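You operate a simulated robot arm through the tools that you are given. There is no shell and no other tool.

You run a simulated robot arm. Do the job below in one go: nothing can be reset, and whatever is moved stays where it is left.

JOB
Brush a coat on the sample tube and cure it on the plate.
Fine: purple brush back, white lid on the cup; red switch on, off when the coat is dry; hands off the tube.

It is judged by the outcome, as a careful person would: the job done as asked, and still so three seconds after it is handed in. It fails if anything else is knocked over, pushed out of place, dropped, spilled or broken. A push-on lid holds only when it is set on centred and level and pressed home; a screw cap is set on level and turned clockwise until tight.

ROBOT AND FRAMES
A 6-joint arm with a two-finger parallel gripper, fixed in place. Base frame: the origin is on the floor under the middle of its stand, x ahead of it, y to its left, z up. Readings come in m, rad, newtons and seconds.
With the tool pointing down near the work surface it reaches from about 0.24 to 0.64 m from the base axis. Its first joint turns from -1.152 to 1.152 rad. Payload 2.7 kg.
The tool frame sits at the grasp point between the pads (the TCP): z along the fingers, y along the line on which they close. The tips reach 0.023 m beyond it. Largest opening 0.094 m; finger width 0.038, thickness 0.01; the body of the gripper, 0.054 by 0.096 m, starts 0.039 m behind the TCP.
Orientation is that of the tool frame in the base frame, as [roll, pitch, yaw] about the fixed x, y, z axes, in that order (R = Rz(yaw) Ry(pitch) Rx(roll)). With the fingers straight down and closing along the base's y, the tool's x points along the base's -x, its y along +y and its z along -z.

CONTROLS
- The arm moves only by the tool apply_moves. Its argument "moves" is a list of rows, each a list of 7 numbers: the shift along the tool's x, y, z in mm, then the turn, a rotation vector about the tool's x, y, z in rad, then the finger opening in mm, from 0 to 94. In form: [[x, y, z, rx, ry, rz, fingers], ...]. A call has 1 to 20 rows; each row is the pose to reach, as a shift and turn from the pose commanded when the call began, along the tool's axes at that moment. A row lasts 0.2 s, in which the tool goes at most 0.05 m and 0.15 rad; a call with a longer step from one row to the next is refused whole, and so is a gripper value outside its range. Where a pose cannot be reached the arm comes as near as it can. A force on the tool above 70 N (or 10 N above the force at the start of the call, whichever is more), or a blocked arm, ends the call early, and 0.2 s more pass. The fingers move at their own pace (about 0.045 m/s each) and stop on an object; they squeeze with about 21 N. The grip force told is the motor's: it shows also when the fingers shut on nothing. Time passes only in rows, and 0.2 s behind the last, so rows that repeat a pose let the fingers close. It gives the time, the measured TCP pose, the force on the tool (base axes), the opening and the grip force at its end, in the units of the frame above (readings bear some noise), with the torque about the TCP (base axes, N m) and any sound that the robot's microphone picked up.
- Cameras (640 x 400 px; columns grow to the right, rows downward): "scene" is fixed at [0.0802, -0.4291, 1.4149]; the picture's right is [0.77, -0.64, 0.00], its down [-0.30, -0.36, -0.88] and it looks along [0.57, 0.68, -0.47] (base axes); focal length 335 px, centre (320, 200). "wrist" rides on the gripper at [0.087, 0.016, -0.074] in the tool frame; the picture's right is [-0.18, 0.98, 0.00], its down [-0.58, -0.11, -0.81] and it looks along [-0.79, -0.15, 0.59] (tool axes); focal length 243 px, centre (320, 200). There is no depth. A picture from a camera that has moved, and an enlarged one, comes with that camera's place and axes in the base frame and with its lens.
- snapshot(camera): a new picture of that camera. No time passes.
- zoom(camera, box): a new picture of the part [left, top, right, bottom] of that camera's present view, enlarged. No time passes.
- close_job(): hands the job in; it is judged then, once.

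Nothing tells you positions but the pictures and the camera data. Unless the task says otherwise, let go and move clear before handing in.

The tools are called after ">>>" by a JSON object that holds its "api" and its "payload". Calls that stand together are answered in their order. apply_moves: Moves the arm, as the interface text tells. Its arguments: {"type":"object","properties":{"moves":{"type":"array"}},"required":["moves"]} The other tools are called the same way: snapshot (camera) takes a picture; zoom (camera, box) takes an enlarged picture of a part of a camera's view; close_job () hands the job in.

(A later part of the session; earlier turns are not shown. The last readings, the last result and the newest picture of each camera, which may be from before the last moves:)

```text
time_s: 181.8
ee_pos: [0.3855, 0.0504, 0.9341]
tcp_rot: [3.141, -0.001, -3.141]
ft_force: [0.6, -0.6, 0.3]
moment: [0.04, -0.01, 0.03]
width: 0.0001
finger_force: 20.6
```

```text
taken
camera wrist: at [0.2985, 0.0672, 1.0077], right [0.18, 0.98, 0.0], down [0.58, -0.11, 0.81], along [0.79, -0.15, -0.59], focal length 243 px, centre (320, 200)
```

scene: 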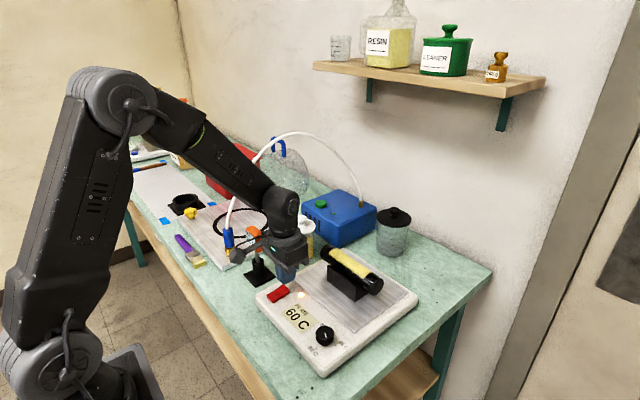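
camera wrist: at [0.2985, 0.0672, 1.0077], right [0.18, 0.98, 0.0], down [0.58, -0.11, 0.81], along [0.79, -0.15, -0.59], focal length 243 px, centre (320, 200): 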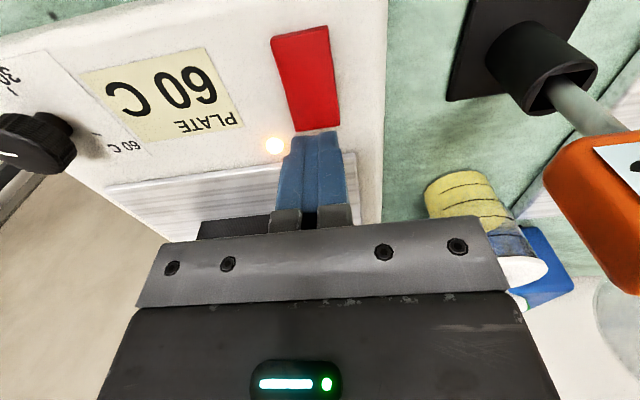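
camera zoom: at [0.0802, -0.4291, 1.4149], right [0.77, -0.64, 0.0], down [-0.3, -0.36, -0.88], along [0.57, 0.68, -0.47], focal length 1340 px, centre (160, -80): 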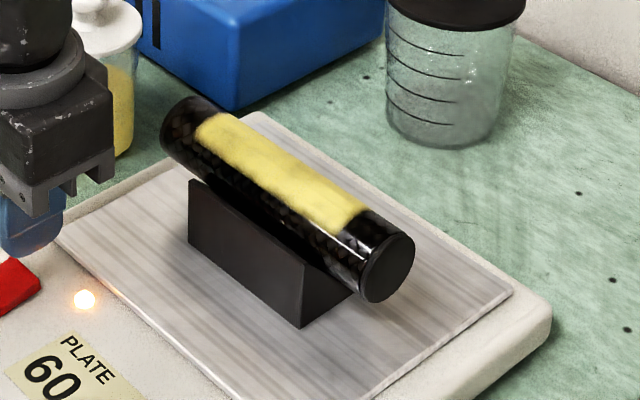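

>>> {"api": "apply_moves", "payload": {"moves": [[0, 0, 0, 0, 0, 0, 0], [0, 0, 0, 0, 0, 0, 0], [0, 0, 0, 0, 0, 0, 0], [0, 0, 0, 0, 0, 0, 0], [0, 0, 0, 0, 0, 0, 0], [0, 0, 0, 0, 0, 0, 0], [0, 0, 0, 0, 0, 0, 0], [0, 0, 0, 0, 0, 0, 0], [0, 0, 0, 0, 0, 0, 0], [0, 0, 0, 0, 0, 0, 0], [0, 0, 0, 0, 0, 0, 0], [0, 0, 0, 0, 0, 0, 0], [0, 0, 0, 0, 0, 0, 0], [0, 0, 0, 0, 0, 0, 0], [0, 0, 0, 0, 0, 0, 0], [0, 0, 0, 0, 0, 0, 0], [0, 0, 0, 0, 0, 0, 0], [0, 0, 0, 0, 0, 0, 0], [0, 0, 0, 0, 0, 0, 0], [0, 0, 0, 0, 0, 0, 0]]}}

>>> {"api": "zoom", "payload": {"camera": "scene", "box": [300, 220, 420, 320]}}

>>> {"api": "apply_moves", "payload": {"moves": [[0, 0, 0, 0, 0, 0, 0], [0, 0, 0, 0, 0, 0, 0], [0, 0, 0, 0, 0, 0, 0], [0, 0, 0, 0, 0, 0, 0], [0, 0, 0, 0, 0, 0, 0], [0, 0, 0, 0, 0, 0, 0], [0, 0, 0, 0, 0, 0, 0], [0, 0, 0, 0, 0, 0, 0], [0, 0, 0, 0, 0, 0, 0], [0, 0, 0, 0, 0, 0, 0], [0, 0, 0, 0, 0, 0, 0], [0, 0, 0, 0, 0, 0, 0], [0, 0, 0, 0, 0, 0, 0], [0, 0, 0, 0, 0, 0, 0], [0, 0, 0, 0, 0, 0, 0], [0, 0, 0, 0, 0, 0, 0], [0, 0, 0, 0, 0, 0, 0], [0, 0, 0, 0, 0, 0, 0], [0, 0, 0, 0, 0, 0, 0], [0, 0, 0, 0, 0, 0, 0]]}}

>>> {"api": "zoom", "payload": {"camera": "scene", "box": [300, 220, 420, 320]}}

```text
time_s: 186.0
ee_pos: [0.3866, 0.0506, 0.9332]
tcp_rot: [3.141, 0.001, -3.138]
ft_force: [0.3, -0.2, 1.3]
moment: [0.01, -0.01, -0.02]
width: 0.0
finger_force: 21.0
```

```text
4.00 times, centred on (360, 270) of scene
camera zoom: at [0.0802, -0.4291, 1.4149], right [0.77, -0.64, 0.0], down [-0.3, -0.36, -0.88], along [0.57, 0.68, -0.47], focal length 1340 px, centre (160, -80)
```

zoom: 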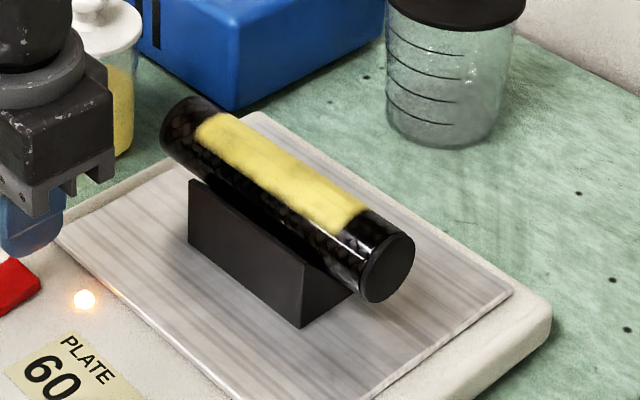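

```text
time_s: 190.2
ee_pos: [0.387, 0.0513, 0.9342]
tcp_rot: [-3.141, 0.0, -3.139]
ft_force: [0.2, 0.0, -0.2]
moment: [-0.03, 0.02, -0.01]
width: 0.0
finger_force: 20.9
```

```text
4.00 times, centred on (360, 270) of scene
camera zoom: at [0.0802, -0.4291, 1.4149], right [0.77, -0.64, 0.0], down [-0.3, -0.36, -0.88], along [0.57, 0.68, -0.47], focal length 1340 px, centre (160, -80)
```

zoom: 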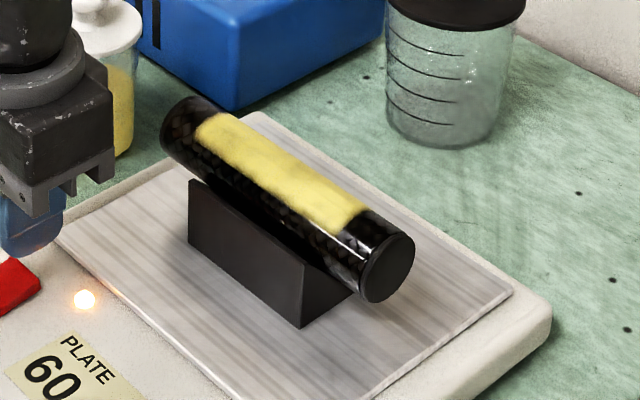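

>>> {"api": "apply_moves", "payload": {"moves": [[0, 0, 0, 0, 0, 0, 0], [0, 0, 0, 0, 0, 0, 0], [0, 0, 0, 0, 0, 0, 0], [0, 0, 0, 0, 0, 0, 0], [0, 0, 0, 0, 0, 0, 0], [0, 0, 0, 0, 0, 0, 0], [0, 0, 0, 0, 0, 0, 0], [0, 0, 0, 0, 0, 0, 0], [0, 0, 0, 0, 0, 0, 0], [0, 0, 0, 0, 0, 0, 0], [0, 0, 0, 0, 0, 0, 0], [0, 0, 0, 0, 0, 0, 0], [0, 0, 0, 0, 0, 0, 0], [0, 0, 0, 0, 0, 0, 0], [0, 0, 0, 0, 0, 0, 0], [0, 0, 0, 0, 0, 0, 0], [0, 0, 0, 0, 0, 0, 0], [0, 0, 0, 0, 0, 0, 0], [0, 0, 0, 0, 0, 0, 0], [0, 0, 0, 0, 0, 0, 0]]}}

>>> {"api": "zoom", "payload": {"camera": "scene", "box": [330, 245, 370, 280]}}

>>> {"api": "apply_moves", "payload": {"moves": [[0, 0, 0, 0, 0, 0, 0], [0, 0, 0, 0, 0, 0, 0], [0, 0, 0, 0, 0, 0, 0], [0, 0, 0, 0, 0, 0, 0], [0, 0, 0, 0, 0, 0, 0], [0, 0, 0, 0, 0, 0, 0], [0, 0, 0, 0, 0, 0, 0], [0, 0, 0, 0, 0, 0, 0], [0, 0, 0, 0, 0, 0, 0], [0, 0, 0, 0, 0, 0, 0], [0, 0, 0, 0, 0, 0, 0], [0, 0, 0, 0, 0, 0, 0], [0, 0, 0, 0, 0, 0, 0], [0, 0, 0, 0, 0, 0, 0], [0, 0, 0, 0, 0, 0, 0], [0, 0, 0, 0, 0, 0, 0], [0, 0, 0, 0, 0, 0, 0], [0, 0, 0, 0, 0, 0, 0], [0, 0, 0, 0, 0, 0, 0], [0, 0, 0, 0, 0, 0, 0]]}}

>>> {"api": "zoom", "payload": {"camera": "scene", "box": [330, 245, 370, 280]}}

```text
time_s: 194.4
ee_pos: [0.387, 0.0514, 0.9347]
tcp_rot: [-3.142, 0.0, -3.141]
ft_force: [0.0, -0.3, 0.7]
moment: [-0.01, 0.03, 0.02]
width: 0.0
finger_force: 21.4
```

```text
11.43 times, centred on (350, 262) of scene
camera zoom: at [0.0802, -0.4291, 1.4149], right [0.77, -0.64, 0.0], down [-0.3, -0.36, -0.88], along [0.57, 0.68, -0.47], focal length 3829 px, centre (-23, -514)
```

zoom: 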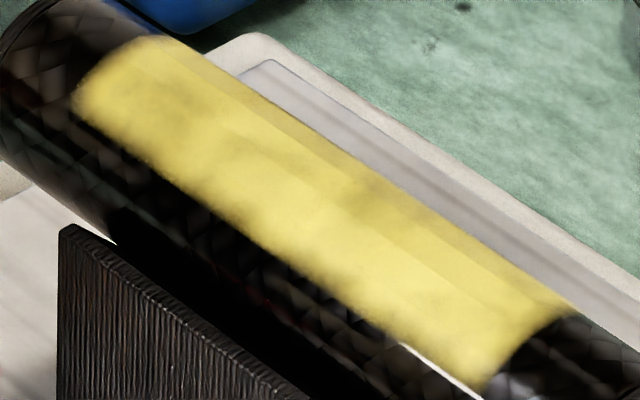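

```text
time_s: 198.6
ee_pos: [0.3858, 0.0514, 0.9344]
tcp_rot: [3.141, 0.0, -3.14]
ft_force: [-0.6, 0.1, -0.3]
moment: [0.0, -0.04, 0.0]
width: 0.0001
finger_force: 21.4
```

```text
11.43 times, centred on (350, 262) of scene
camera zoom: at [0.0802, -0.4291, 1.4149], right [0.77, -0.64, 0.0], down [-0.3, -0.36, -0.88], along [0.57, 0.68, -0.47], focal length 3829 px, centre (-23, -514)
```

zoom: 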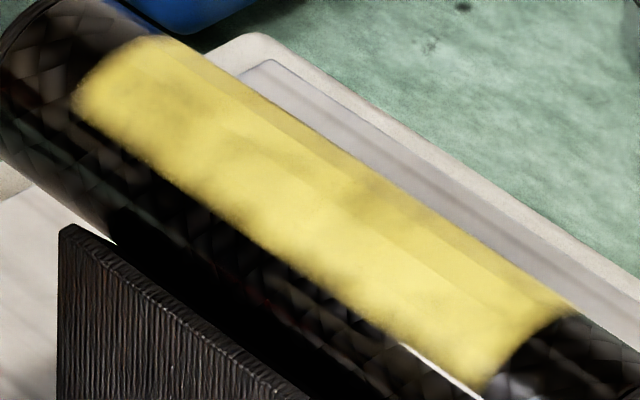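

>>> {"api": "apply_moves", "payload": {"moves": [[0, 0, 0, 0, 0, 0, 0], [0, 0, 0, 0, 0, 0, 0], [0, 0, 0, 0, 0, 0, 0], [0, 0, 0, 0, 0, 0, 0], [0, 0, 0, 0, 0, 0, 0], [0, 0, 0, 0, 0, 0, 0], [0, 0, 0, 0, 0, 0, 0], [0, 0, 0, 0, 0, 0, 0], [0, 0, 0, 0, 0, 0, 0], [0, 0, 0, 0, 0, 0, 0], [0, 0, 0, 0, 0, 0, 0], [0, 0, 0, 0, 0, 0, 0], [0, 0, 0, 0, 0, 0, 0], [0, 0, 0, 0, 0, 0, 0], [0, 0, 0, 0, 0, 0, 0], [0, 0, 0, 0, 0, 0, 0], [0, 0, 0, 0, 0, 0, 0], [0, 0, 0, 0, 0, 0, 0], [0, 0, 0, 0, 0, 0, 0], [0, 0, 0, 0, 0, 0, 0]]}}

>>> {"api": "zoom", "payload": {"camera": "scene", "box": [330, 245, 370, 280]}}

>>> {"api": "apply_moves", "payload": {"moves": [[0, 0, 0, 0, 0, 0, 0], [0, 0, 0, 0, 0, 0, 0], [0, 0, 0, 0, 0, 0, 0], [0, 0, 0, 0, 0, 0, 0], [0, 0, 0, 0, 0, 0, 0], [0, 0, 0, 0, 0, 0, 0], [0, 0, 0, 0, 0, 0, 0], [0, 0, 0, 0, 0, 0, 0], [0, 0, 0, 0, 0, 0, 0], [0, 0, 0, 0, 0, 0, 0], [0, 0, 0, 0, 0, 0, 0], [0, 0, 0, 0, 0, 0, 0], [0, 0, 0, 0, 0, 0, 0], [0, 0, 0, 0, 0, 0, 0], [0, 0, 0, 0, 0, 0, 0], [0, 0, 0, 0, 0, 0, 0], [0, 0, 0, 0, 0, 0, 0], [0, 0, 0, 0, 0, 0, 0], [0, 0, 0, 0, 0, 0, 0], [0, 0, 0, 0, 0, 0, 0]]}}

>>> {"api": "zoom", "payload": {"camera": "scene", "box": [300, 220, 420, 320]}}

```text
time_s: 202.8
ee_pos: [0.3863, 0.05, 0.9332]
tcp_rot: [-3.141, -0.001, -3.14]
ft_force: [-0.4, 1.3, -0.5]
moment: [0.02, -0.01, 0.01]
width: 0.0
finger_force: 20.8
```

```text
11.43 times, centred on (350, 262) of scene
camera zoom: at [0.0802, -0.4291, 1.4149], right [0.77, -0.64, 0.0], down [-0.3, -0.36, -0.88], along [0.57, 0.68, -0.47], focal length 3829 px, centre (-23, -514)
```

zoom: 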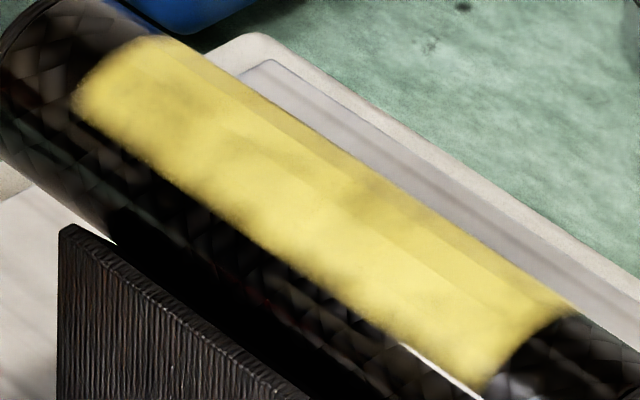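

```text
time_s: 207.0
ee_pos: [0.3867, 0.051, 0.934]
tcp_rot: [3.141, 0.0, -3.139]
ft_force: [-0.5, -0.9, 0.8]
moment: [0.0, -0.01, -0.01]
width: 0.0
finger_force: 20.8
```

```text
4.00 times, centred on (360, 270) of scene
camera zoom: at [0.0802, -0.4291, 1.4149], right [0.77, -0.64, 0.0], down [-0.3, -0.36, -0.88], along [0.57, 0.68, -0.47], focal length 1340 px, centre (160, -80)
```

zoom: 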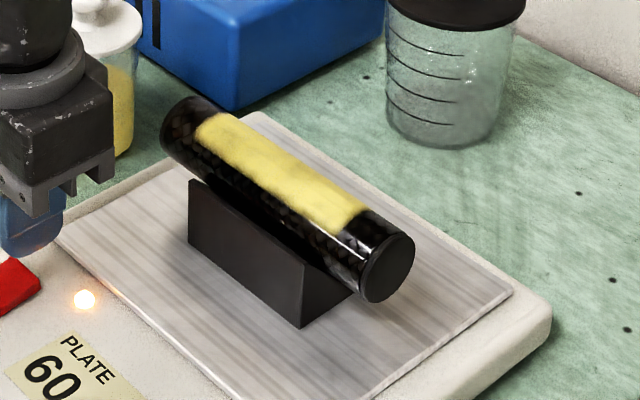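

>>> {"api": "apply_moves", "payload": {"moves": [[0, 0, -30, 0, 0, 0, 0], [0, 10, -70, 0, 0, 0, 0], [0, 20, -110, 0, 0, 0, 0], [0, 20, -116, 0, 0, 0, 0], [0, 20, -116, 0, 0, 0, 0]]}}

>>> {"api": "snapshot", "payload": {"camera": "wrist"}}

>>> {"api": "zoom", "payload": {"camera": "wrist", "box": [140, 80, 320, 230]}}

```text
time_s: 208.2
ee_pos: [0.3851, 0.0704, 1.0486]
tcp_rot: [-3.142, -0.001, -3.139]
ft_force: [0.1, -0.4, 0.2]
moment: [-0.03, 0.01, -0.01]
width: 0.0
finger_force: 20.7
```

```text
taken
camera wrist: at [0.2983, 0.0871, 1.1231], right [0.18, 0.98, 0.0], down [0.58, -0.11, 0.81], along [0.79, -0.15, -0.59], focal length 243 px, centre (320, 200)
```

wrist: 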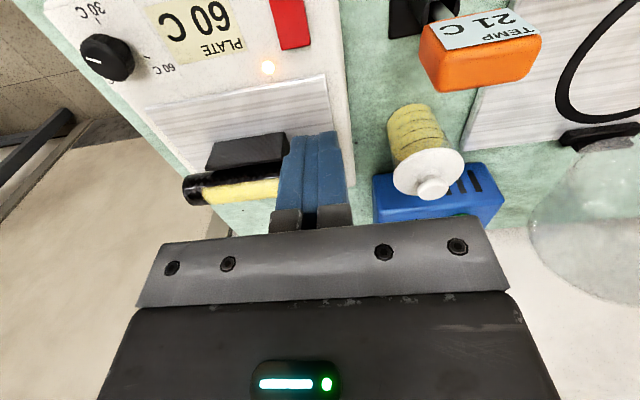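

```text
2.67 times, centred on (230, 155) of wrist
camera zoom: at [0.2983, 0.0871, 1.1231], right [0.18, 0.98, 0.0], down [0.58, -0.11, 0.81], along [0.79, -0.15, -0.59], focal length 647 px, centre (560, 320)
```

zoom: 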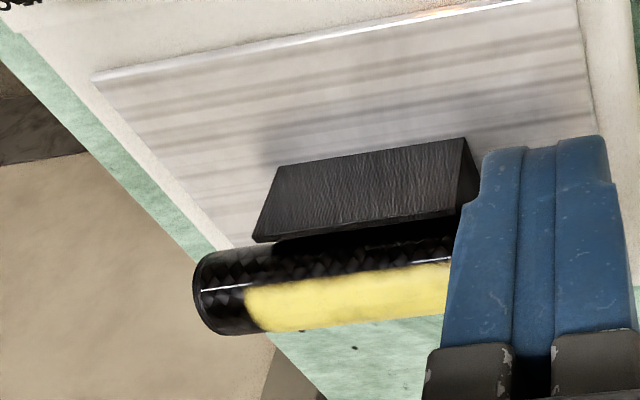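

>>> {"api": "apply_moves", "payload": {"moves": [[0, 0, 0, 0, 0, 0, 0], [0, 0, 0, 0, 0, 0, 0], [0, 0, 0, 0, 0, 0, 0], [0, 0, 0, 0, 0, 0, 0], [0, 0, 0, 0, 0, 0, 0], [0, 0, 0, 0, 0, 0, 0], [0, 0, 0, 0, 0, 0, 0], [0, 0, 0, 0, 0, 0, 0], [0, 0, 0, 0, 0, 0, 0], [0, 0, 0, 0, 0, 0, 0], [0, 0, 0, 0, 0, 0, 0], [0, 0, 0, 0, 0, 0, 0], [0, 0, 0, 0, 0, 0, 0], [0, 0, 0, 0, 0, 0, 0], [0, 0, 0, 0, 0, 0, 0], [0, 0, 0, 0, 0, 0, 0], [0, 0, 0, 0, 0, 0, 0], [0, 0, 0, 0, 0, 0, 0], [0, 0, 0, 0, 0, 0, 0], [0, 0, 0, 0, 0, 0, 0]]}}

>>> {"api": "zoom", "payload": {"camera": "scene", "box": [330, 245, 370, 280]}}

>>> {"api": "apply_moves", "payload": {"moves": [[0, 0, 0, 0, 0, 0, 0], [0, 0, 0, 0, 0, 0, 0], [0, 0, 0, 0, 0, 0, 0], [0, 0, 0, 0, 0, 0, 0], [0, 0, 0, 0, 0, 0, 0], [0, 0, 0, 0, 0, 0, 0], [0, 0, 0, 0, 0, 0, 0], [0, 0, 0, 0, 0, 0, 0], [0, 0, 0, 0, 0, 0, 0], [0, 0, 0, 0, 0, 0, 0], [0, 0, 0, 0, 0, 0, 0], [0, 0, 0, 0, 0, 0, 0], [0, 0, 0, 0, 0, 0, 0], [0, 0, 0, 0, 0, 0, 0], [0, 0, 0, 0, 0, 0, 0], [0, 0, 0, 0, 0, 0, 0], [0, 0, 0, 0, 0, 0, 0], [0, 0, 0, 0, 0, 0, 0], [0, 0, 0, 0, 0, 0, 0], [0, 0, 0, 0, 0, 0, 0]]}}

>>> {"api": "zoom", "payload": {"camera": "scene", "box": [330, 245, 370, 280]}}

```text
time_s: 212.4
ee_pos: [0.3854, 0.0708, 1.0486]
tcp_rot: [-3.139, -0.001, -3.139]
ft_force: [-0.2, 0.5, 1.8]
moment: [0.01, -0.01, 0.0]
width: 0.0
finger_force: 21.1
```

```text
11.43 times, centred on (350, 262) of scene
camera zoom: at [0.0802, -0.4291, 1.4149], right [0.77, -0.64, 0.0], down [-0.3, -0.36, -0.88], along [0.57, 0.68, -0.47], focal length 3829 px, centre (-23, -514)
```

zoom: 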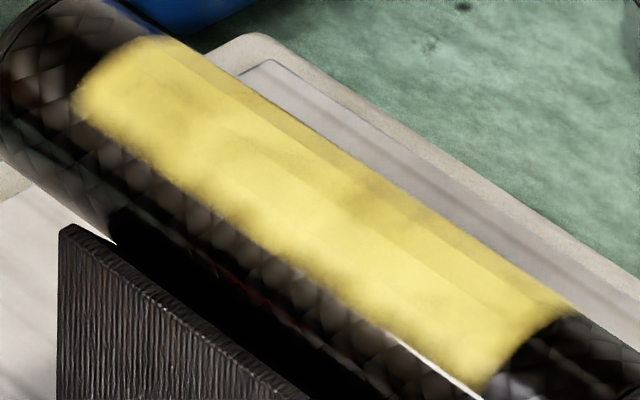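

```text
time_s: 216.6
ee_pos: [0.3861, 0.0708, 1.0494]
tcp_rot: [-3.141, -0.001, -3.14]
ft_force: [-0.3, 0.2, 0.2]
moment: [0.02, 0.02, 0.02]
width: 0.0
finger_force: 21.5
```

```text
11.43 times, centred on (350, 262) of scene
camera zoom: at [0.0802, -0.4291, 1.4149], right [0.77, -0.64, 0.0], down [-0.3, -0.36, -0.88], along [0.57, 0.68, -0.47], focal length 3829 px, centre (-23, -514)
```

zoom: 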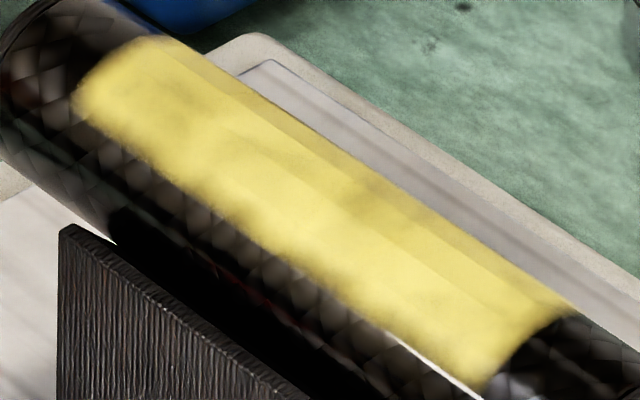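

>>> {"api": "apply_moves", "payload": {"moves": [[0, 0, 0, 0, 0, 0, 0], [0, 0, 0, 0, 0, 0, 0], [0, 0, 0, 0, 0, 0, 0], [0, 0, 0, 0, 0, 0, 0], [0, 0, 0, 0, 0, 0, 0], [0, 0, 0, 0, 0, 0, 0], [0, 0, 0, 0, 0, 0, 0], [0, 0, 0, 0, 0, 0, 0], [0, 0, 0, 0, 0, 0, 0], [0, 0, 0, 0, 0, 0, 0], [0, 0, 0, 0, 0, 0, 0], [0, 0, 0, 0, 0, 0, 0], [0, 0, 0, 0, 0, 0, 0], [0, 0, 0, 0, 0, 0, 0], [0, 0, 0, 0, 0, 0, 0], [0, 0, 0, 0, 0, 0, 0], [0, 0, 0, 0, 0, 0, 0], [0, 0, 0, 0, 0, 0, 0], [0, 0, 0, 0, 0, 0, 0], [0, 0, 0, 0, 0, 0, 0]]}}

>>> {"api": "apply_moves", "payload": {"moves": [[0, 0, 0, 0, 0, 0, 0], [0, 0, 0, 0, 0, 0, 0], [0, 0, 0, 0, 0, 0, 0], [0, 0, 0, 0, 0, 0, 0], [0, 0, 0, 0, 0, 0, 0], [0, 0, 0, 0, 0, 0, 0], [0, 0, 0, 0, 0, 0, 0], [0, 0, 0, 0, 0, 0, 0], [0, 0, 0, 0, 0, 0, 0], [0, 0, 0, 0, 0, 0, 0], [0, 0, 0, 0, 0, 0, 0], [0, 0, 0, 0, 0, 0, 0], [0, 0, 0, 0, 0, 0, 0], [0, 0, 0, 0, 0, 0, 0], [0, 0, 0, 0, 0, 0, 0], [0, 0, 0, 0, 0, 0, 0], [0, 0, 0, 0, 0, 0, 0], [0, 0, 0, 0, 0, 0, 0], [0, 0, 0, 0, 0, 0, 0], [0, 0, 0, 0, 0, 0, 0]]}}

>>> {"api": "zoom", "payload": {"camera": "scene", "box": [250, 220, 410, 360]}}

>>> {"api": "zoom", "payload": {"camera": "scene", "box": [330, 245, 370, 280]}}

```text
time_s: 220.8
ee_pos: [0.3856, 0.0708, 1.0481]
tcp_rot: [-3.14, -0.001, -3.141]
ft_force: [-0.2, 0.7, -0.3]
moment: [-0.02, -0.03, 0.02]
width: 0.0002
finger_force: 20.9
```

```text
time_s: 225.0
ee_pos: [0.3864, 0.071, 1.0488]
tcp_rot: [-3.141, 0.0, -3.14]
ft_force: [0.6, -1.1, 0.4]
moment: [-0.01, -0.05, 0.0]
width: 0.0001
finger_force: 21.0
```

```text
2.86 times, centred on (330, 290) of scene
camera zoom: at [0.0802, -0.4291, 1.4149], right [0.77, -0.64, 0.0], down [-0.3, -0.36, -0.88], along [0.57, 0.68, -0.47], focal length 957 px, centre (291, -57)
```

zoom: 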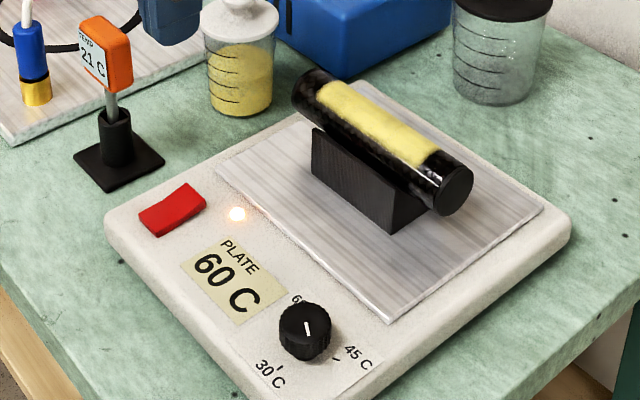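

```text
11.43 times, centred on (350, 262) of scene
camera zoom: at [0.0802, -0.4291, 1.4149], right [0.77, -0.64, 0.0], down [-0.3, -0.36, -0.88], along [0.57, 0.68, -0.47], focal length 3829 px, centre (-23, -514)
```

zoom: 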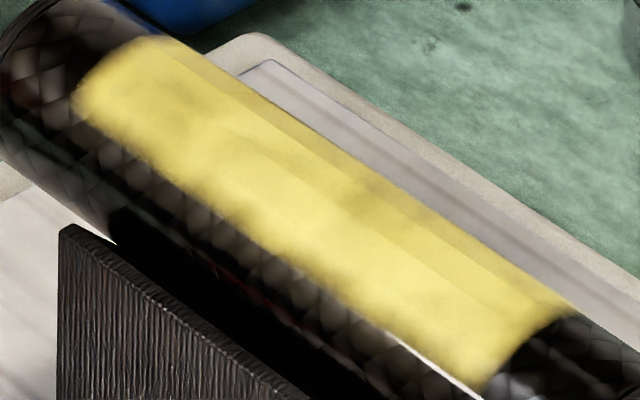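

>>> {"api": "zoom", "payload": {"camera": "scene", "box": [310, 230, 400, 310]}}

>>> {"api": "zoom", "payload": {"camera": "scene", "box": [165, 215, 225, 275]}}

>>> {"api": "zoom", "payload": {"camera": "scene", "box": [290, 220, 380, 280]}}

```text
5.00 times, centred on (355, 270) of scene
camera zoom: at [0.0802, -0.4291, 1.4149], right [0.77, -0.64, 0.0], down [-0.3, -0.36, -0.88], along [0.57, 0.68, -0.47], focal length 1675 px, centre (145, -150)
```

zoom: 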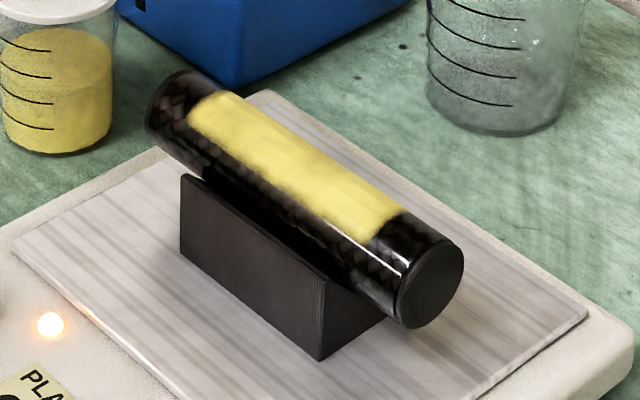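

```text
6.67 times, centred on (195, 245) of scene
camera zoom: at [0.0802, -0.4291, 1.4149], right [0.77, -0.64, 0.0], down [-0.3, -0.36, -0.88], along [0.57, 0.68, -0.47], focal length 2234 px, centre (1153, -100)
```

zoom: 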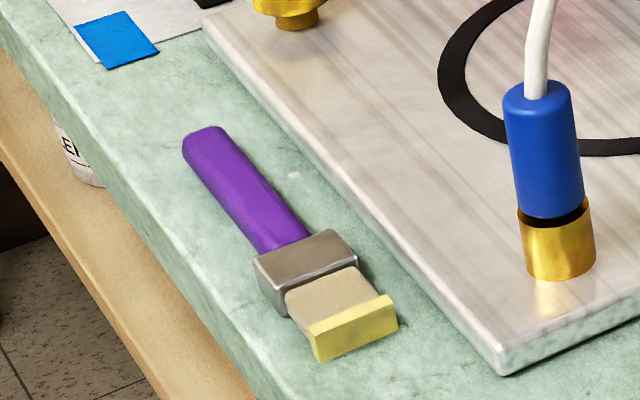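

```text
6.67 times, centred on (335, 250) of scene
camera zoom: at [0.0802, -0.4291, 1.4149], right [0.77, -0.64, 0.0], down [-0.3, -0.36, -0.88], along [0.57, 0.68, -0.47], focal length 2234 px, centre (220, -133)
```

zoom: 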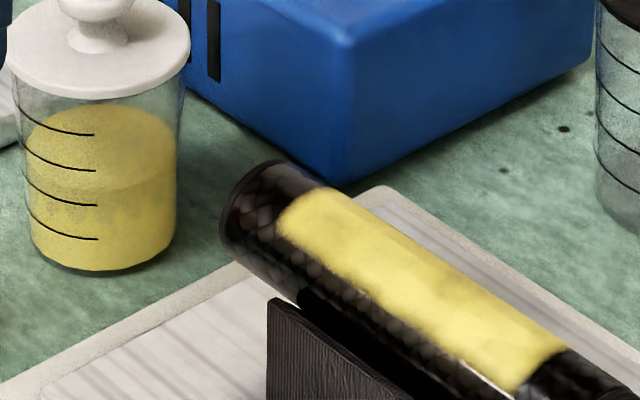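

>>> {"api": "apply_moves", "payload": {"moves": [[0, 0, 0, 0, 0, 0, 0], [0, 0, 0, 0, 0, 0, 0], [0, 0, 0, 0, 0, 0, 0], [0, 0, 0, 0, 0, 0, 0], [0, 0, 0, 0, 0, 0, 0], [0, 0, 0, 0, 0, 0, 0], [0, 0, 0, 0, 0, 0, 0], [0, 0, 0, 0, 0, 0, 0], [0, 0, 0, 0, 0, 0, 0], [0, 0, 0, 0, 0, 0, 0], [0, 0, 0, 0, 0, 0, 0], [0, 0, 0, 0, 0, 0, 0], [0, 0, 0, 0, 0, 0, 0], [0, 0, 0, 0, 0, 0, 0], [0, 0, 0, 0, 0, 0, 0], [0, 0, 0, 0, 0, 0, 0], [0, 0, 0, 0, 0, 0, 0], [0, 0, 0, 0, 0, 0, 0], [0, 0, 0, 0, 0, 0, 0], [0, 0, 0, 0, 0, 0, 0]]}}

>>> {"api": "apply_moves", "payload": {"moves": [[0, 0, 0, 0, 0, 0, 0], [0, 0, 0, 0, 0, 0, 0], [0, 0, 0, 0, 0, 0, 0], [0, 0, 0, 0, 0, 0, 0], [0, 0, 0, 0, 0, 0, 0], [0, 0, 0, 0, 0, 0, 0], [0, 0, 0, 0, 0, 0, 0], [0, 0, 0, 0, 0, 0, 0], [0, 0, 0, 0, 0, 0, 0], [0, 0, 0, 0, 0, 0, 0], [0, 0, 0, 0, 0, 0, 0], [0, 0, 0, 0, 0, 0, 0], [0, 0, 0, 0, 0, 0, 0], [0, 0, 0, 0, 0, 0, 0], [0, 0, 0, 0, 0, 0, 0], [0, 0, 0, 0, 0, 0, 0], [0, 0, 0, 0, 0, 0, 0], [0, 0, 0, 0, 0, 0, 0], [0, 0, 0, 0, 0, 0, 0], [0, 0, 0, 0, 0, 0, 0]]}}

>>> {"api": "zoom", "payload": {"camera": "scene", "box": [290, 220, 380, 280]}}

>>> {"api": "apply_moves", "payload": {"moves": [[0, 0, 0, 0, 0, 0, 0], [0, 0, 0, 0, 0, 0, 0], [0, 0, 0, 0, 0, 0, 0], [0, 0, 0, 0, 0, 0, 0], [0, 0, 0, 0, 0, 0, 0], [0, 0, 0, 0, 0, 0, 0], [0, 0, 0, 0, 0, 0, 0], [0, 0, 0, 0, 0, 0, 0], [0, 0, 0, 0, 0, 0, 0], [0, 0, 0, 0, 0, 0, 0], [0, 0, 0, 0, 0, 0, 0], [0, 0, 0, 0, 0, 0, 0], [0, 0, 0, 0, 0, 0, 0], [0, 0, 0, 0, 0, 0, 0], [0, 0, 0, 0, 0, 0, 0], [0, 0, 0, 0, 0, 0, 0], [0, 0, 0, 0, 0, 0, 0], [0, 0, 0, 0, 0, 0, 0], [0, 0, 0, 0, 0, 0, 0], [0, 0, 0, 0, 0, 0, 0]]}}

>>> {"api": "zoom", "payload": {"camera": "scene", "box": [290, 220, 380, 280]}}

```text
time_s: 229.2
ee_pos: [0.3857, 0.0717, 1.0498]
tcp_rot: [-3.141, 0.001, 3.142]
ft_force: [0.4, 0.0, 0.7]
moment: [-0.02, 0.01, 0.01]
width: 0.0002
finger_force: 20.8
```

```text
time_s: 233.4
ee_pos: [0.3852, 0.0706, 1.0495]
tcp_rot: [-3.141, 0.001, -3.14]
ft_force: [-0.9, 0.4, -0.6]
moment: [-0.02, 0.04, -0.01]
width: 0.0001
finger_force: 21.0
```

```text
6.67 times, centred on (335, 250) of scene
camera zoom: at [0.0802, -0.4291, 1.4149], right [0.77, -0.64, 0.0], down [-0.3, -0.36, -0.88], along [0.57, 0.68, -0.47], focal length 2234 px, centre (220, -133)
```

zoom: 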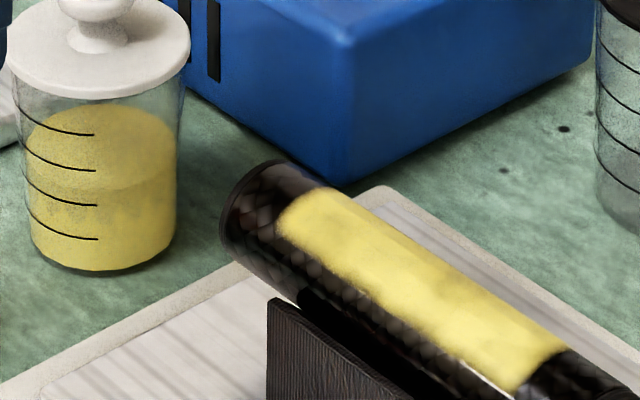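

```text
time_s: 237.6
ee_pos: [0.3851, 0.0719, 1.0489]
tcp_rot: [-3.141, -0.001, -3.141]
ft_force: [-0.2, 0.0, 0.2]
moment: [0.01, 0.03, -0.01]
width: 0.0
finger_force: 21.1
```

```text
6.67 times, centred on (335, 250) of scene
camera zoom: at [0.0802, -0.4291, 1.4149], right [0.77, -0.64, 0.0], down [-0.3, -0.36, -0.88], along [0.57, 0.68, -0.47], focal length 2234 px, centre (220, -133)
```

zoom: 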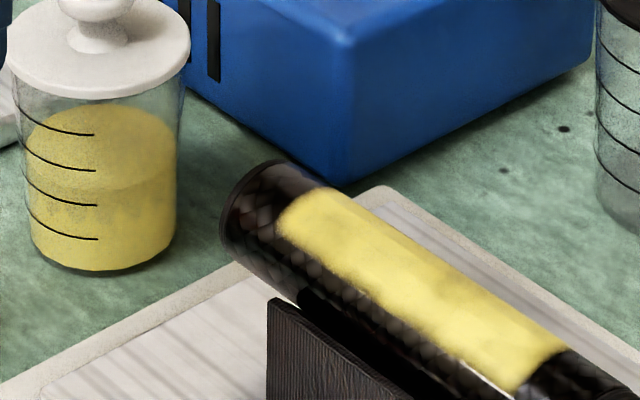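

>>> {"api": "apply_moves", "payload": {"moves": [[0, 0, 0, 0, 0, 0, 0], [0, 0, 0, 0, 0, 0, 0], [0, 0, 0, 0, 0, 0, 0], [0, 0, 0, 0, 0, 0, 0], [0, 0, 0, 0, 0, 0, 0], [0, 0, 0, 0, 0, 0, 0], [0, 0, 0, 0, 0, 0, 0], [0, 0, 0, 0, 0, 0, 0], [0, 0, 0, 0, 0, 0, 0], [0, 0, 0, 0, 0, 0, 0], [0, 0, 0, 0, 0, 0, 0], [0, 0, 0, 0, 0, 0, 0], [0, 0, 0, 0, 0, 0, 0], [0, 0, 0, 0, 0, 0, 0], [0, 0, 0, 0, 0, 0, 0], [0, 0, 0, 0, 0, 0, 0], [0, 0, 0, 0, 0, 0, 0], [0, 0, 0, 0, 0, 0, 0], [0, 0, 0, 0, 0, 0, 0], [0, 0, 0, 0, 0, 0, 0]]}}

>>> {"api": "apply_moves", "payload": {"moves": [[0, 0, 0, 0, 0, 0, 0], [0, 0, 0, 0, 0, 0, 0], [0, 0, 0, 0, 0, 0, 0], [0, 0, 0, 0, 0, 0, 0], [0, 0, 0, 0, 0, 0, 0], [0, 0, 0, 0, 0, 0, 0], [0, 0, 0, 0, 0, 0, 0], [0, 0, 0, 0, 0, 0, 0], [0, 0, 0, 0, 0, 0, 0], [0, 0, 0, 0, 0, 0, 0], [0, 0, 0, 0, 0, 0, 0], [0, 0, 0, 0, 0, 0, 0], [0, 0, 0, 0, 0, 0, 0], [0, 0, 0, 0, 0, 0, 0], [0, 0, 0, 0, 0, 0, 0], [0, 0, 0, 0, 0, 0, 0], [0, 0, 0, 0, 0, 0, 0], [0, 0, 0, 0, 0, 0, 0], [0, 0, 0, 0, 0, 0, 0], [0, 0, 0, 0, 0, 0, 0]]}}

>>> {"api": "zoom", "payload": {"camera": "scene", "box": [290, 220, 380, 280]}}

>>> {"api": "apply_moves", "payload": {"moves": [[0, 0, 0, 0, 0, 0, 0], [0, 0, 0, 0, 0, 0, 0], [0, 0, 0, 0, 0, 0, 0], [0, 0, 0, 0, 0, 0, 0], [0, 0, 0, 0, 0, 0, 0], [0, 0, 0, 0, 0, 0, 0], [0, 0, 0, 0, 0, 0, 0], [0, 0, 0, 0, 0, 0, 0], [0, 0, 0, 0, 0, 0, 0], [0, 0, 0, 0, 0, 0, 0], [0, 0, 0, 0, 0, 0, 0], [0, 0, 0, 0, 0, 0, 0], [0, 0, 0, 0, 0, 0, 0], [0, 0, 0, 0, 0, 0, 0], [0, 0, 0, 0, 0, 0, 0], [0, 0, 0, 0, 0, 0, 0], [0, 0, 0, 0, 0, 0, 0], [0, 0, 0, 0, 0, 0, 0], [0, 0, 0, 0, 0, 0, 0], [0, 0, 0, 0, 0, 0, 0]]}}

>>> {"api": "apply_moves", "payload": {"moves": [[0, 0, 0, 0, 0, 0, 0], [0, 0, 0, 0, 0, 0, 0], [0, 0, 0, 0, 0, 0, 0], [0, 0, 0, 0, 0, 0, 0], [0, 0, 0, 0, 0, 0, 0], [0, 0, 0, 0, 0, 0, 0], [0, 0, 0, 0, 0, 0, 0], [0, 0, 0, 0, 0, 0, 0], [0, 0, 0, 0, 0, 0, 0], [0, 0, 0, 0, 0, 0, 0], [0, 0, 0, 0, 0, 0, 0], [0, 0, 0, 0, 0, 0, 0], [0, 0, 0, 0, 0, 0, 0], [0, 0, 0, 0, 0, 0, 0], [0, 0, 0, 0, 0, 0, 0], [0, 0, 0, 0, 0, 0, 0], [0, 0, 0, 0, 0, 0, 0], [0, 0, 0, 0, 0, 0, 0], [0, 0, 0, 0, 0, 0, 0], [0, 0, 0, 0, 0, 0, 0]]}}

>>> {"api": "zoom", "payload": {"camera": "scene", "box": [250, 220, 410, 360]}}

```text
time_s: 241.8
ee_pos: [0.3858, 0.0723, 1.0489]
tcp_rot: [-3.141, 0.0, -3.139]
ft_force: [-1.0, 0.0, -1.1]
moment: [0.0, 0.03, -0.02]
width: 0.0001
finger_force: 21.0
```

```text
time_s: 246.0
ee_pos: [0.3864, 0.0701, 1.0486]
tcp_rot: [3.141, -0.001, -3.138]
ft_force: [-0.4, -0.4, -0.7]
moment: [0.02, 0.0, 0.01]
width: 0.0
finger_force: 20.7
```

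```text
6.67 times, centred on (335, 250) of scene
camera zoom: at [0.0802, -0.4291, 1.4149], right [0.77, -0.64, 0.0], down [-0.3, -0.36, -0.88], along [0.57, 0.68, -0.47], focal length 2234 px, centre (220, -133)
```

zoom: 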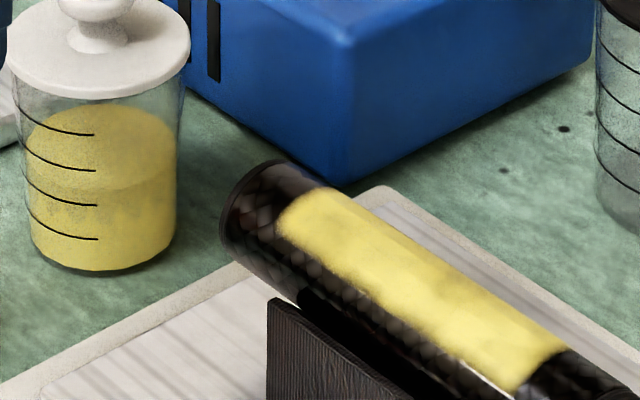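

```text
time_s: 250.2
ee_pos: [0.3842, 0.0705, 1.049]
tcp_rot: [3.142, 0.0, -3.141]
ft_force: [0.0, -0.8, 0.0]
moment: [-0.02, -0.02, 0.02]
width: 0.0002
finger_force: 21.3
```

```text
time_s: 254.4
ee_pos: [0.3861, 0.0703, 1.0488]
tcp_rot: [3.142, -0.001, -3.141]
ft_force: [0.0, -0.5, -0.2]
moment: [0.03, 0.02, 0.01]
width: 0.0001
finger_force: 21.6
```

```text
2.86 times, centred on (330, 290) of scene
camera zoom: at [0.0802, -0.4291, 1.4149], right [0.77, -0.64, 0.0], down [-0.3, -0.36, -0.88], along [0.57, 0.68, -0.47], focal length 957 px, centre (291, -57)
```

zoom: 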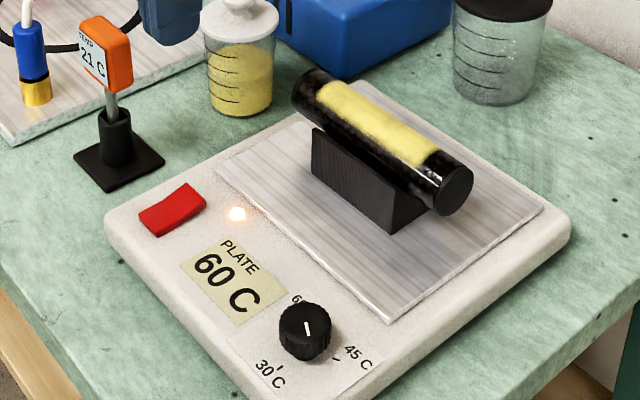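

>>> {"api": "apply_moves", "payload": {"moves": [[5, -3, -25, 0, 0, 0, 0], [10, -6, -50, 0, 0, 0.14, 0], [19, -9, -69.5, 0, 0, 0.28, 0], [19, -9, -69.5, 0, 0, 0.42, 0], [19, -9, -69.5, 0, 0, 0.56, 0], [19, -9, -69.5, 0, 0, 0.7, 0], [19, -9, -69.5, 0, 0, 0.84, 0], [19, -9, -69.5, 0, 0, 0.98, 0], [19, -9, -69.5, 0, 0, 1.12, 0], [19, -9, -69.5, 0, 0, 1.26, 0], [19, -9, -69.5, 0, 0, 1.4, 0], [19, -9, -69.5, 0, 0, 1.52, 0], [19, -9, -69.5, 0, 0, 1.571, 0], [19, -9, -69.5, 0, 0, 1.571, 0]]}}

>>> {"api": "snapshot", "payload": {"camera": "wrist"}}

>>> {"api": "zoom", "payload": {"camera": "wrist", "box": [400, 0, 520, 170]}}

```text
time_s: 257.4
ee_pos: [0.3676, 0.0625, 1.1198]
tcp_rot: [-3.142, 0.001, 1.572]
ft_force: [-0.9, -0.4, 0.1]
moment: [0.01, 0.02, 0.01]
width: 0.0
finger_force: 20.6
```

```text
taken
camera wrist: at [0.383, 0.1487, 1.1935], right [0.98, -0.18, 0.0], down [-0.11, -0.58, 0.81], along [-0.15, -0.79, -0.59], focal length 243 px, centre (320, 200)
```

wrist: 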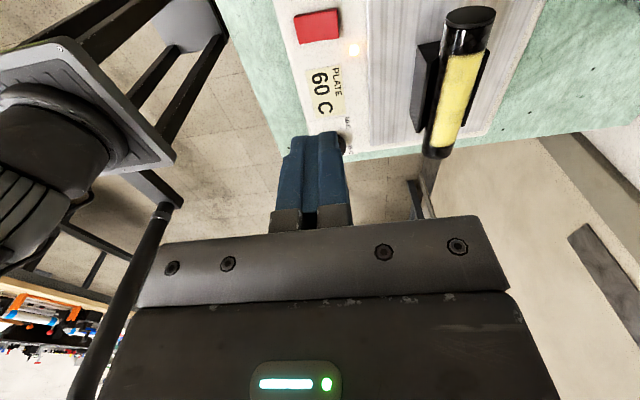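

```text
2.35 times, centred on (460, 85) of wrist
camera zoom: at [0.383, 0.1487, 1.1935], right [0.98, -0.18, 0.0], down [-0.11, -0.58, 0.81], along [-0.15, -0.79, -0.59], focal length 571 px, centre (-9, 471)
```

zoom: 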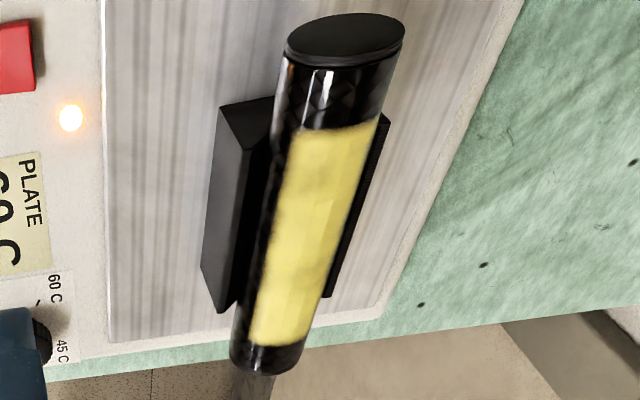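

The plate has held 60 °C for nearly two minutes. The coat is paler and more matte than in the earlier view from this spot, and it has stopped changing. I'll turn the wrist back to the clear side and wait a little longer over the switch.

>>> {"api": "apply_moves", "payload": {"moves": [[0, 0, 0, 0, 0, -0.14, 0], [0, 0, 0, 0, 0, -0.28, 0], [0, 0, 0, 0, 0, -0.42, 0], [0, 0, 0, 0, 0, -0.56, 0], [0, 0, 0, 0, 0, -0.7, 0], [0, 0, 0, 0, 0, -0.84, 0], [0, 0, 0, 0, 0, -0.98, 0], [0, 0, 0, 0, 0, -1.12, 0], [0, 0, 0, 0, 0, -1.26, 0], [0, 0, 0, 0, 0, -1.4, 0], [0, 0, 0, 0, 0, -1.52, 0], [0, 0, 0, 0, 0, -1.571, 0], [-11, 19, 20, 0, 0, -1.571, 0], [-11, 19, 50, 0, 0, -1.571, 0], [-11, 19, 80, 0, 0, -1.571, 0], [-11, 19, 80, 0, 0, -1.571, 0]]}}

>>> {"api": "zoom", "payload": {"camera": "scene", "box": [290, 220, 380, 280]}}

>>> {"api": "apply_moves", "payload": {"moves": [[0, 0, 0, 0, 0, 0, 0], [0, 0, 0, 0, 0, 0, 0], [0, 0, 0, 0, 0, 0, 0], [0, 0, 0, 0, 0, 0, 0], [0, 0, 0, 0, 0, 0, 0], [0, 0, 0, 0, 0, 0, 0], [0, 0, 0, 0, 0, 0, 0], [0, 0, 0, 0, 0, 0, 0], [0, 0, 0, 0, 0, 0, 0], [0, 0, 0, 0, 0, 0, 0], [0, 0, 0, 0, 0, 0, 0], [0, 0, 0, 0, 0, 0, 0], [0, 0, 0, 0, 0, 0, 0], [0, 0, 0, 0, 0, 0, 0], [0, 0, 0, 0, 0, 0, 0], [0, 0, 0, 0, 0, 0, 0], [0, 0, 0, 0, 0, 0, 0], [0, 0, 0, 0, 0, 0, 0], [0, 0, 0, 0, 0, 0, 0], [0, 0, 0, 0, 0, 0, 0]]}}

>>> {"api": "snapshot", "payload": {"camera": "scene"}}

```text
time_s: 260.8
ee_pos: [0.3879, 0.0499, 1.039]
tcp_rot: [3.141, 0.001, -3.138]
ft_force: [-0.6, 0.1, 0.1]
moment: [-0.02, 0.02, 0.01]
width: 0.0
finger_force: 20.4
```

```text
6.67 times, centred on (335, 250) of scene
camera zoom: at [0.0802, -0.4291, 1.4149], right [0.77, -0.64, 0.0], down [-0.3, -0.36, -0.88], along [0.57, 0.68, -0.47], focal length 2234 px, centre (220, -133)
```

zoom: 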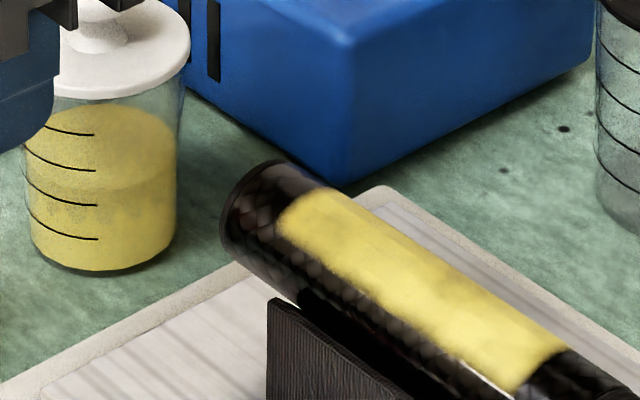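

```text
time_s: 265.0
ee_pos: [0.3888, 0.0514, 1.0389]
tcp_rot: [3.141, 0.0, -3.14]
ft_force: [-0.3, 0.9, 0.2]
moment: [0.0, 0.01, 0.01]
width: 0.0
finger_force: 21.1
```

```text
taken
```

scene: 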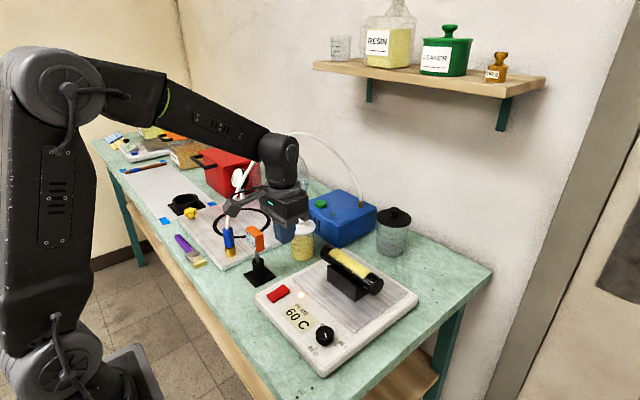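

>>> {"api": "apply_moves", "payload": {"moves": [[0, 0, 0, 0, 0, 0, 0], [0, 0, 0, 0, 0, 0, 0], [0, 0, 0, 0, 0, 0, 0], [0, 0, 0, 0, 0, 0, 0], [0, 0, 0, 0, 0, 0, 0], [0, 0, 0, 0, 0, 0, 0], [0, 0, 0, 0, 0, 0, 0], [0, 0, 0, 0, 0, 0, 0], [0, 0, 0, 0, 0, 0, 0], [0, 0, 0, 0, 0, 0, 0], [0, 0, 0, 0, 0, 0, 0], [0, 0, 0, 0, 0, 0, 0], [0, 0, 0, 0, 0, 0, 0], [0, 0, 0, 0, 0, 0, 0], [0, 0, 0, 0, 0, 0, 0], [0, 0, 0, 0, 0, 0, 0], [0, 0, 0, 0, 0, 0, 0], [0, 0, 0, 0, 0, 0, 0], [0, 0, 0, 0, 0, 0, 0], [0, 0, 0, 0, 0, 0, 0]]}}

>>> {"api": "apply_moves", "payload": {"moves": [[0, 0, 0, 0, 0, 0, 0], [0, 0, 0, 0, 0, 0, 0], [0, 0, 0, 0, 0, 0, 0], [0, 0, 0, 0, 0, 0, 0], [0, 0, 0, 0, 0, 0, 0], [0, 0, 0, 0, 0, 0, 0], [0, 0, 0, 0, 0, 0, 0], [0, 0, 0, 0, 0, 0, 0], [0, 0, 0, 0, 0, 0, 0], [0, 0, 0, 0, 0, 0, 0], [0, 0, 0, 0, 0, 0, 0], [0, 0, 0, 0, 0, 0, 0], [0, 0, 0, 0, 0, 0, 0], [0, 0, 0, 0, 0, 0, 0], [0, 0, 0, 0, 0, 0, 0], [0, 0, 0, 0, 0, 0, 0], [0, 0, 0, 0, 0, 0, 0], [0, 0, 0, 0, 0, 0, 0], [0, 0, 0, 0, 0, 0, 0], [0, 0, 0, 0, 0, 0, 0]]}}

>>> {"api": "zoom", "payload": {"camera": "scene", "box": [290, 220, 380, 280]}}

>>> {"api": "apply_moves", "payload": {"moves": [[0, 0, 0, 0, 0, 0, 0], [0, 0, 0, 0, 0, 0, 0], [0, 0, 0, 0, 0, 0, 0], [0, 0, 0, 0, 0, 0, 0], [0, 0, 0, 0, 0, 0, 0], [0, 0, 0, 0, 0, 0, 0], [0, 0, 0, 0, 0, 0, 0], [0, 0, 0, 0, 0, 0, 0], [0, 0, 0, 0, 0, 0, 0], [0, 0, 0, 0, 0, 0, 0], [0, 0, 0, 0, 0, 0, 0], [0, 0, 0, 0, 0, 0, 0], [0, 0, 0, 0, 0, 0, 0], [0, 0, 0, 0, 0, 0, 0], [0, 0, 0, 0, 0, 0, 0], [0, 0, 0, 0, 0, 0, 0], [0, 0, 0, 0, 0, 0, 0], [0, 0, 0, 0, 0, 0, 0], [0, 0, 0, 0, 0, 0, 0], [0, 0, 0, 0, 0, 0, 0]]}}

>>> {"api": "apply_moves", "payload": {"moves": [[0, 0, 0, 0, 0, 0, 0], [0, 0, 0, 0, 0, 0, 0], [0, 0, 0, 0, 0, 0, 0], [0, 0, 0, 0, 0, 0, 0], [0, 0, 0, 0, 0, 0, 0], [0, 0, 0, 0, 0, 0, 0], [0, 0, 0, 0, 0, 0, 0], [0, 0, 0, 0, 0, 0, 0], [0, 0, 0, 0, 0, 0, 0], [0, 0, 0, 0, 0, 0, 0], [0, 0, 0, 0, 0, 0, 0], [0, 0, 0, 0, 0, 0, 0], [0, 0, 0, 0, 0, 0, 0], [0, 0, 0, 0, 0, 0, 0], [0, 0, 0, 0, 0, 0, 0], [0, 0, 0, 0, 0, 0, 0], [0, 0, 0, 0, 0, 0, 0], [0, 0, 0, 0, 0, 0, 0], [0, 0, 0, 0, 0, 0, 0], [0, 0, 0, 0, 0, 0, 0]]}}

>>> {"api": "zoom", "payload": {"camera": "scene", "box": [290, 220, 380, 280]}}

>>> {"api": "zoom", "payload": {"camera": "scene", "box": [250, 220, 410, 360]}}

```text
time_s: 269.2
ee_pos: [0.3896, 0.0512, 1.0398]
tcp_rot: [-3.141, 0.0, -3.14]
ft_force: [0.6, -0.2, 0.8]
moment: [-0.03, 0.01, -0.02]
width: 0.0
finger_force: 20.9
```

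```text
time_s: 273.4
ee_pos: [0.3887, 0.0503, 1.0395]
tcp_rot: [-3.141, -0.001, -3.141]
ft_force: [0.2, 0.3, -0.1]
moment: [0.0, -0.03, 0.02]
width: 0.0001
finger_force: 21.0
```

```text
6.67 times, centred on (335, 250) of scene
camera zoom: at [0.0802, -0.4291, 1.4149], right [0.77, -0.64, 0.0], down [-0.3, -0.36, -0.88], along [0.57, 0.68, -0.47], focal length 2234 px, centre (220, -133)
```

zoom: 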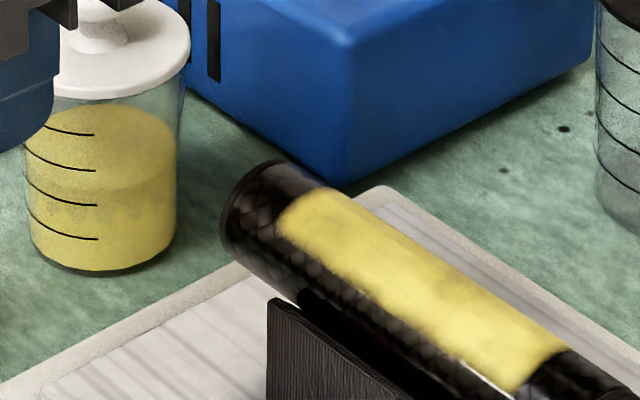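

```text
time_s: 277.6
ee_pos: [0.3894, 0.0503, 1.039]
tcp_rot: [3.14, 0.001, -3.14]
ft_force: [0.5, 0.1, 0.0]
moment: [0.03, 0.0, 0.02]
width: 0.0
finger_force: 21.7
```

```text
time_s: 281.8
ee_pos: [0.3879, 0.051, 1.0389]
tcp_rot: [3.141, -0.001, -3.14]
ft_force: [0.1, 0.3, 0.1]
moment: [0.03, -0.02, 0.0]
width: 0.0001
finger_force: 20.8
```

```text
6.67 times, centred on (335, 250) of scene
camera zoom: at [0.0802, -0.4291, 1.4149], right [0.77, -0.64, 0.0], down [-0.3, -0.36, -0.88], along [0.57, 0.68, -0.47], focal length 2234 px, centre (220, -133)
```

zoom: 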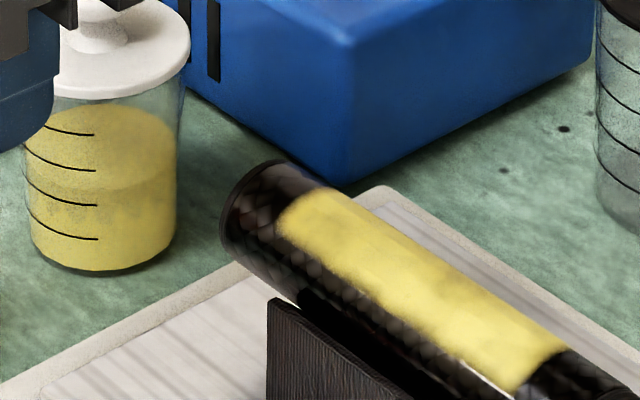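

```text
2.86 times, centred on (330, 290) of scene
camera zoom: at [0.0802, -0.4291, 1.4149], right [0.77, -0.64, 0.0], down [-0.3, -0.36, -0.88], along [0.57, 0.68, -0.47], focal length 957 px, centre (291, -57)
```

zoom: 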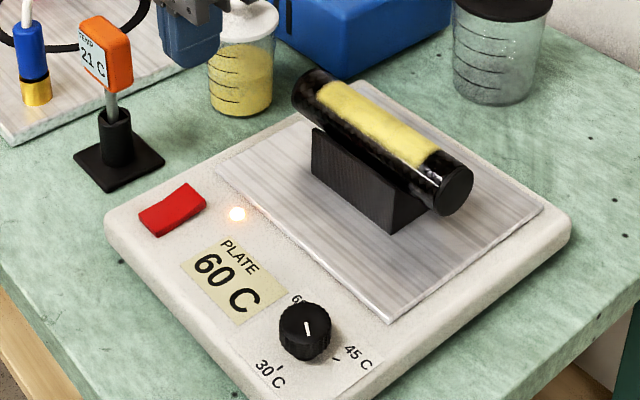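

>>> {"api": "apply_moves", "payload": {"moves": [[20, 1, -4, 0, 0, 0, 0], [40, 2, -9, 0, 0, 0, 0], [51, 3, -9, 0, 0, 0, 0], [51, 3, -9, 0, 0, 0, 0]]}}

>>> {"api": "snapshot", "payload": {"camera": "wrist"}}

>>> {"api": "zoom", "payload": {"camera": "scene", "box": [220, 200, 320, 320]}}

```text
time_s: 282.8
ee_pos: [0.3345, 0.0557, 1.0472]
tcp_rot: [3.141, 0.0, -3.141]
ft_force: [-0.2, -0.7, 0.6]
moment: [0.02, -0.01, -0.01]
width: 0.0
finger_force: 20.9
```

```text
taken
camera wrist: at [0.2484, 0.0703, 1.1206], right [0.18, 0.98, 0.0], down [0.58, -0.11, 0.81], along [0.79, -0.15, -0.59], focal length 243 px, centre (320, 200)
```

wrist: 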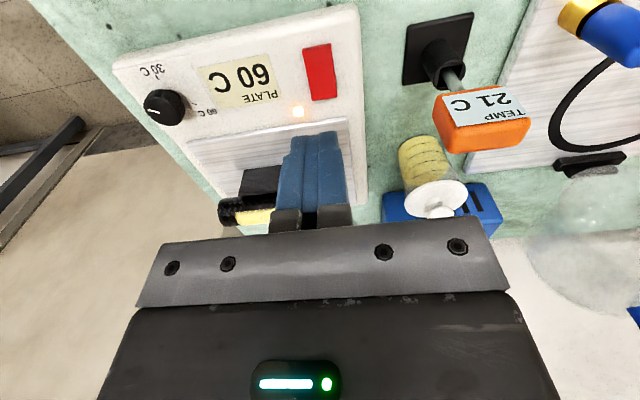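

```text
3.33 times, centred on (270, 260) of scene
camera zoom: at [0.0802, -0.4291, 1.4149], right [0.77, -0.64, 0.0], down [-0.3, -0.36, -0.88], along [0.57, 0.68, -0.47], focal length 1117 px, centre (487, 0)
```

zoom: 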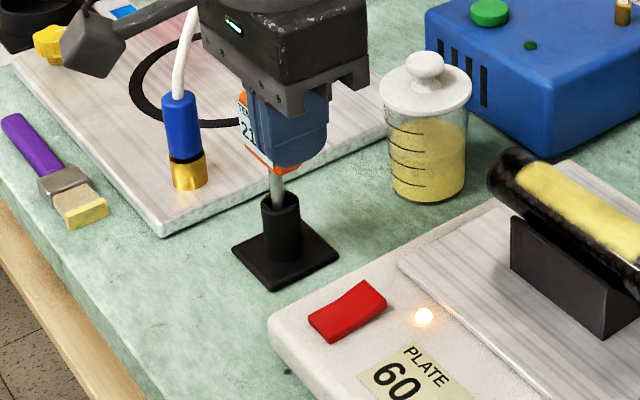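

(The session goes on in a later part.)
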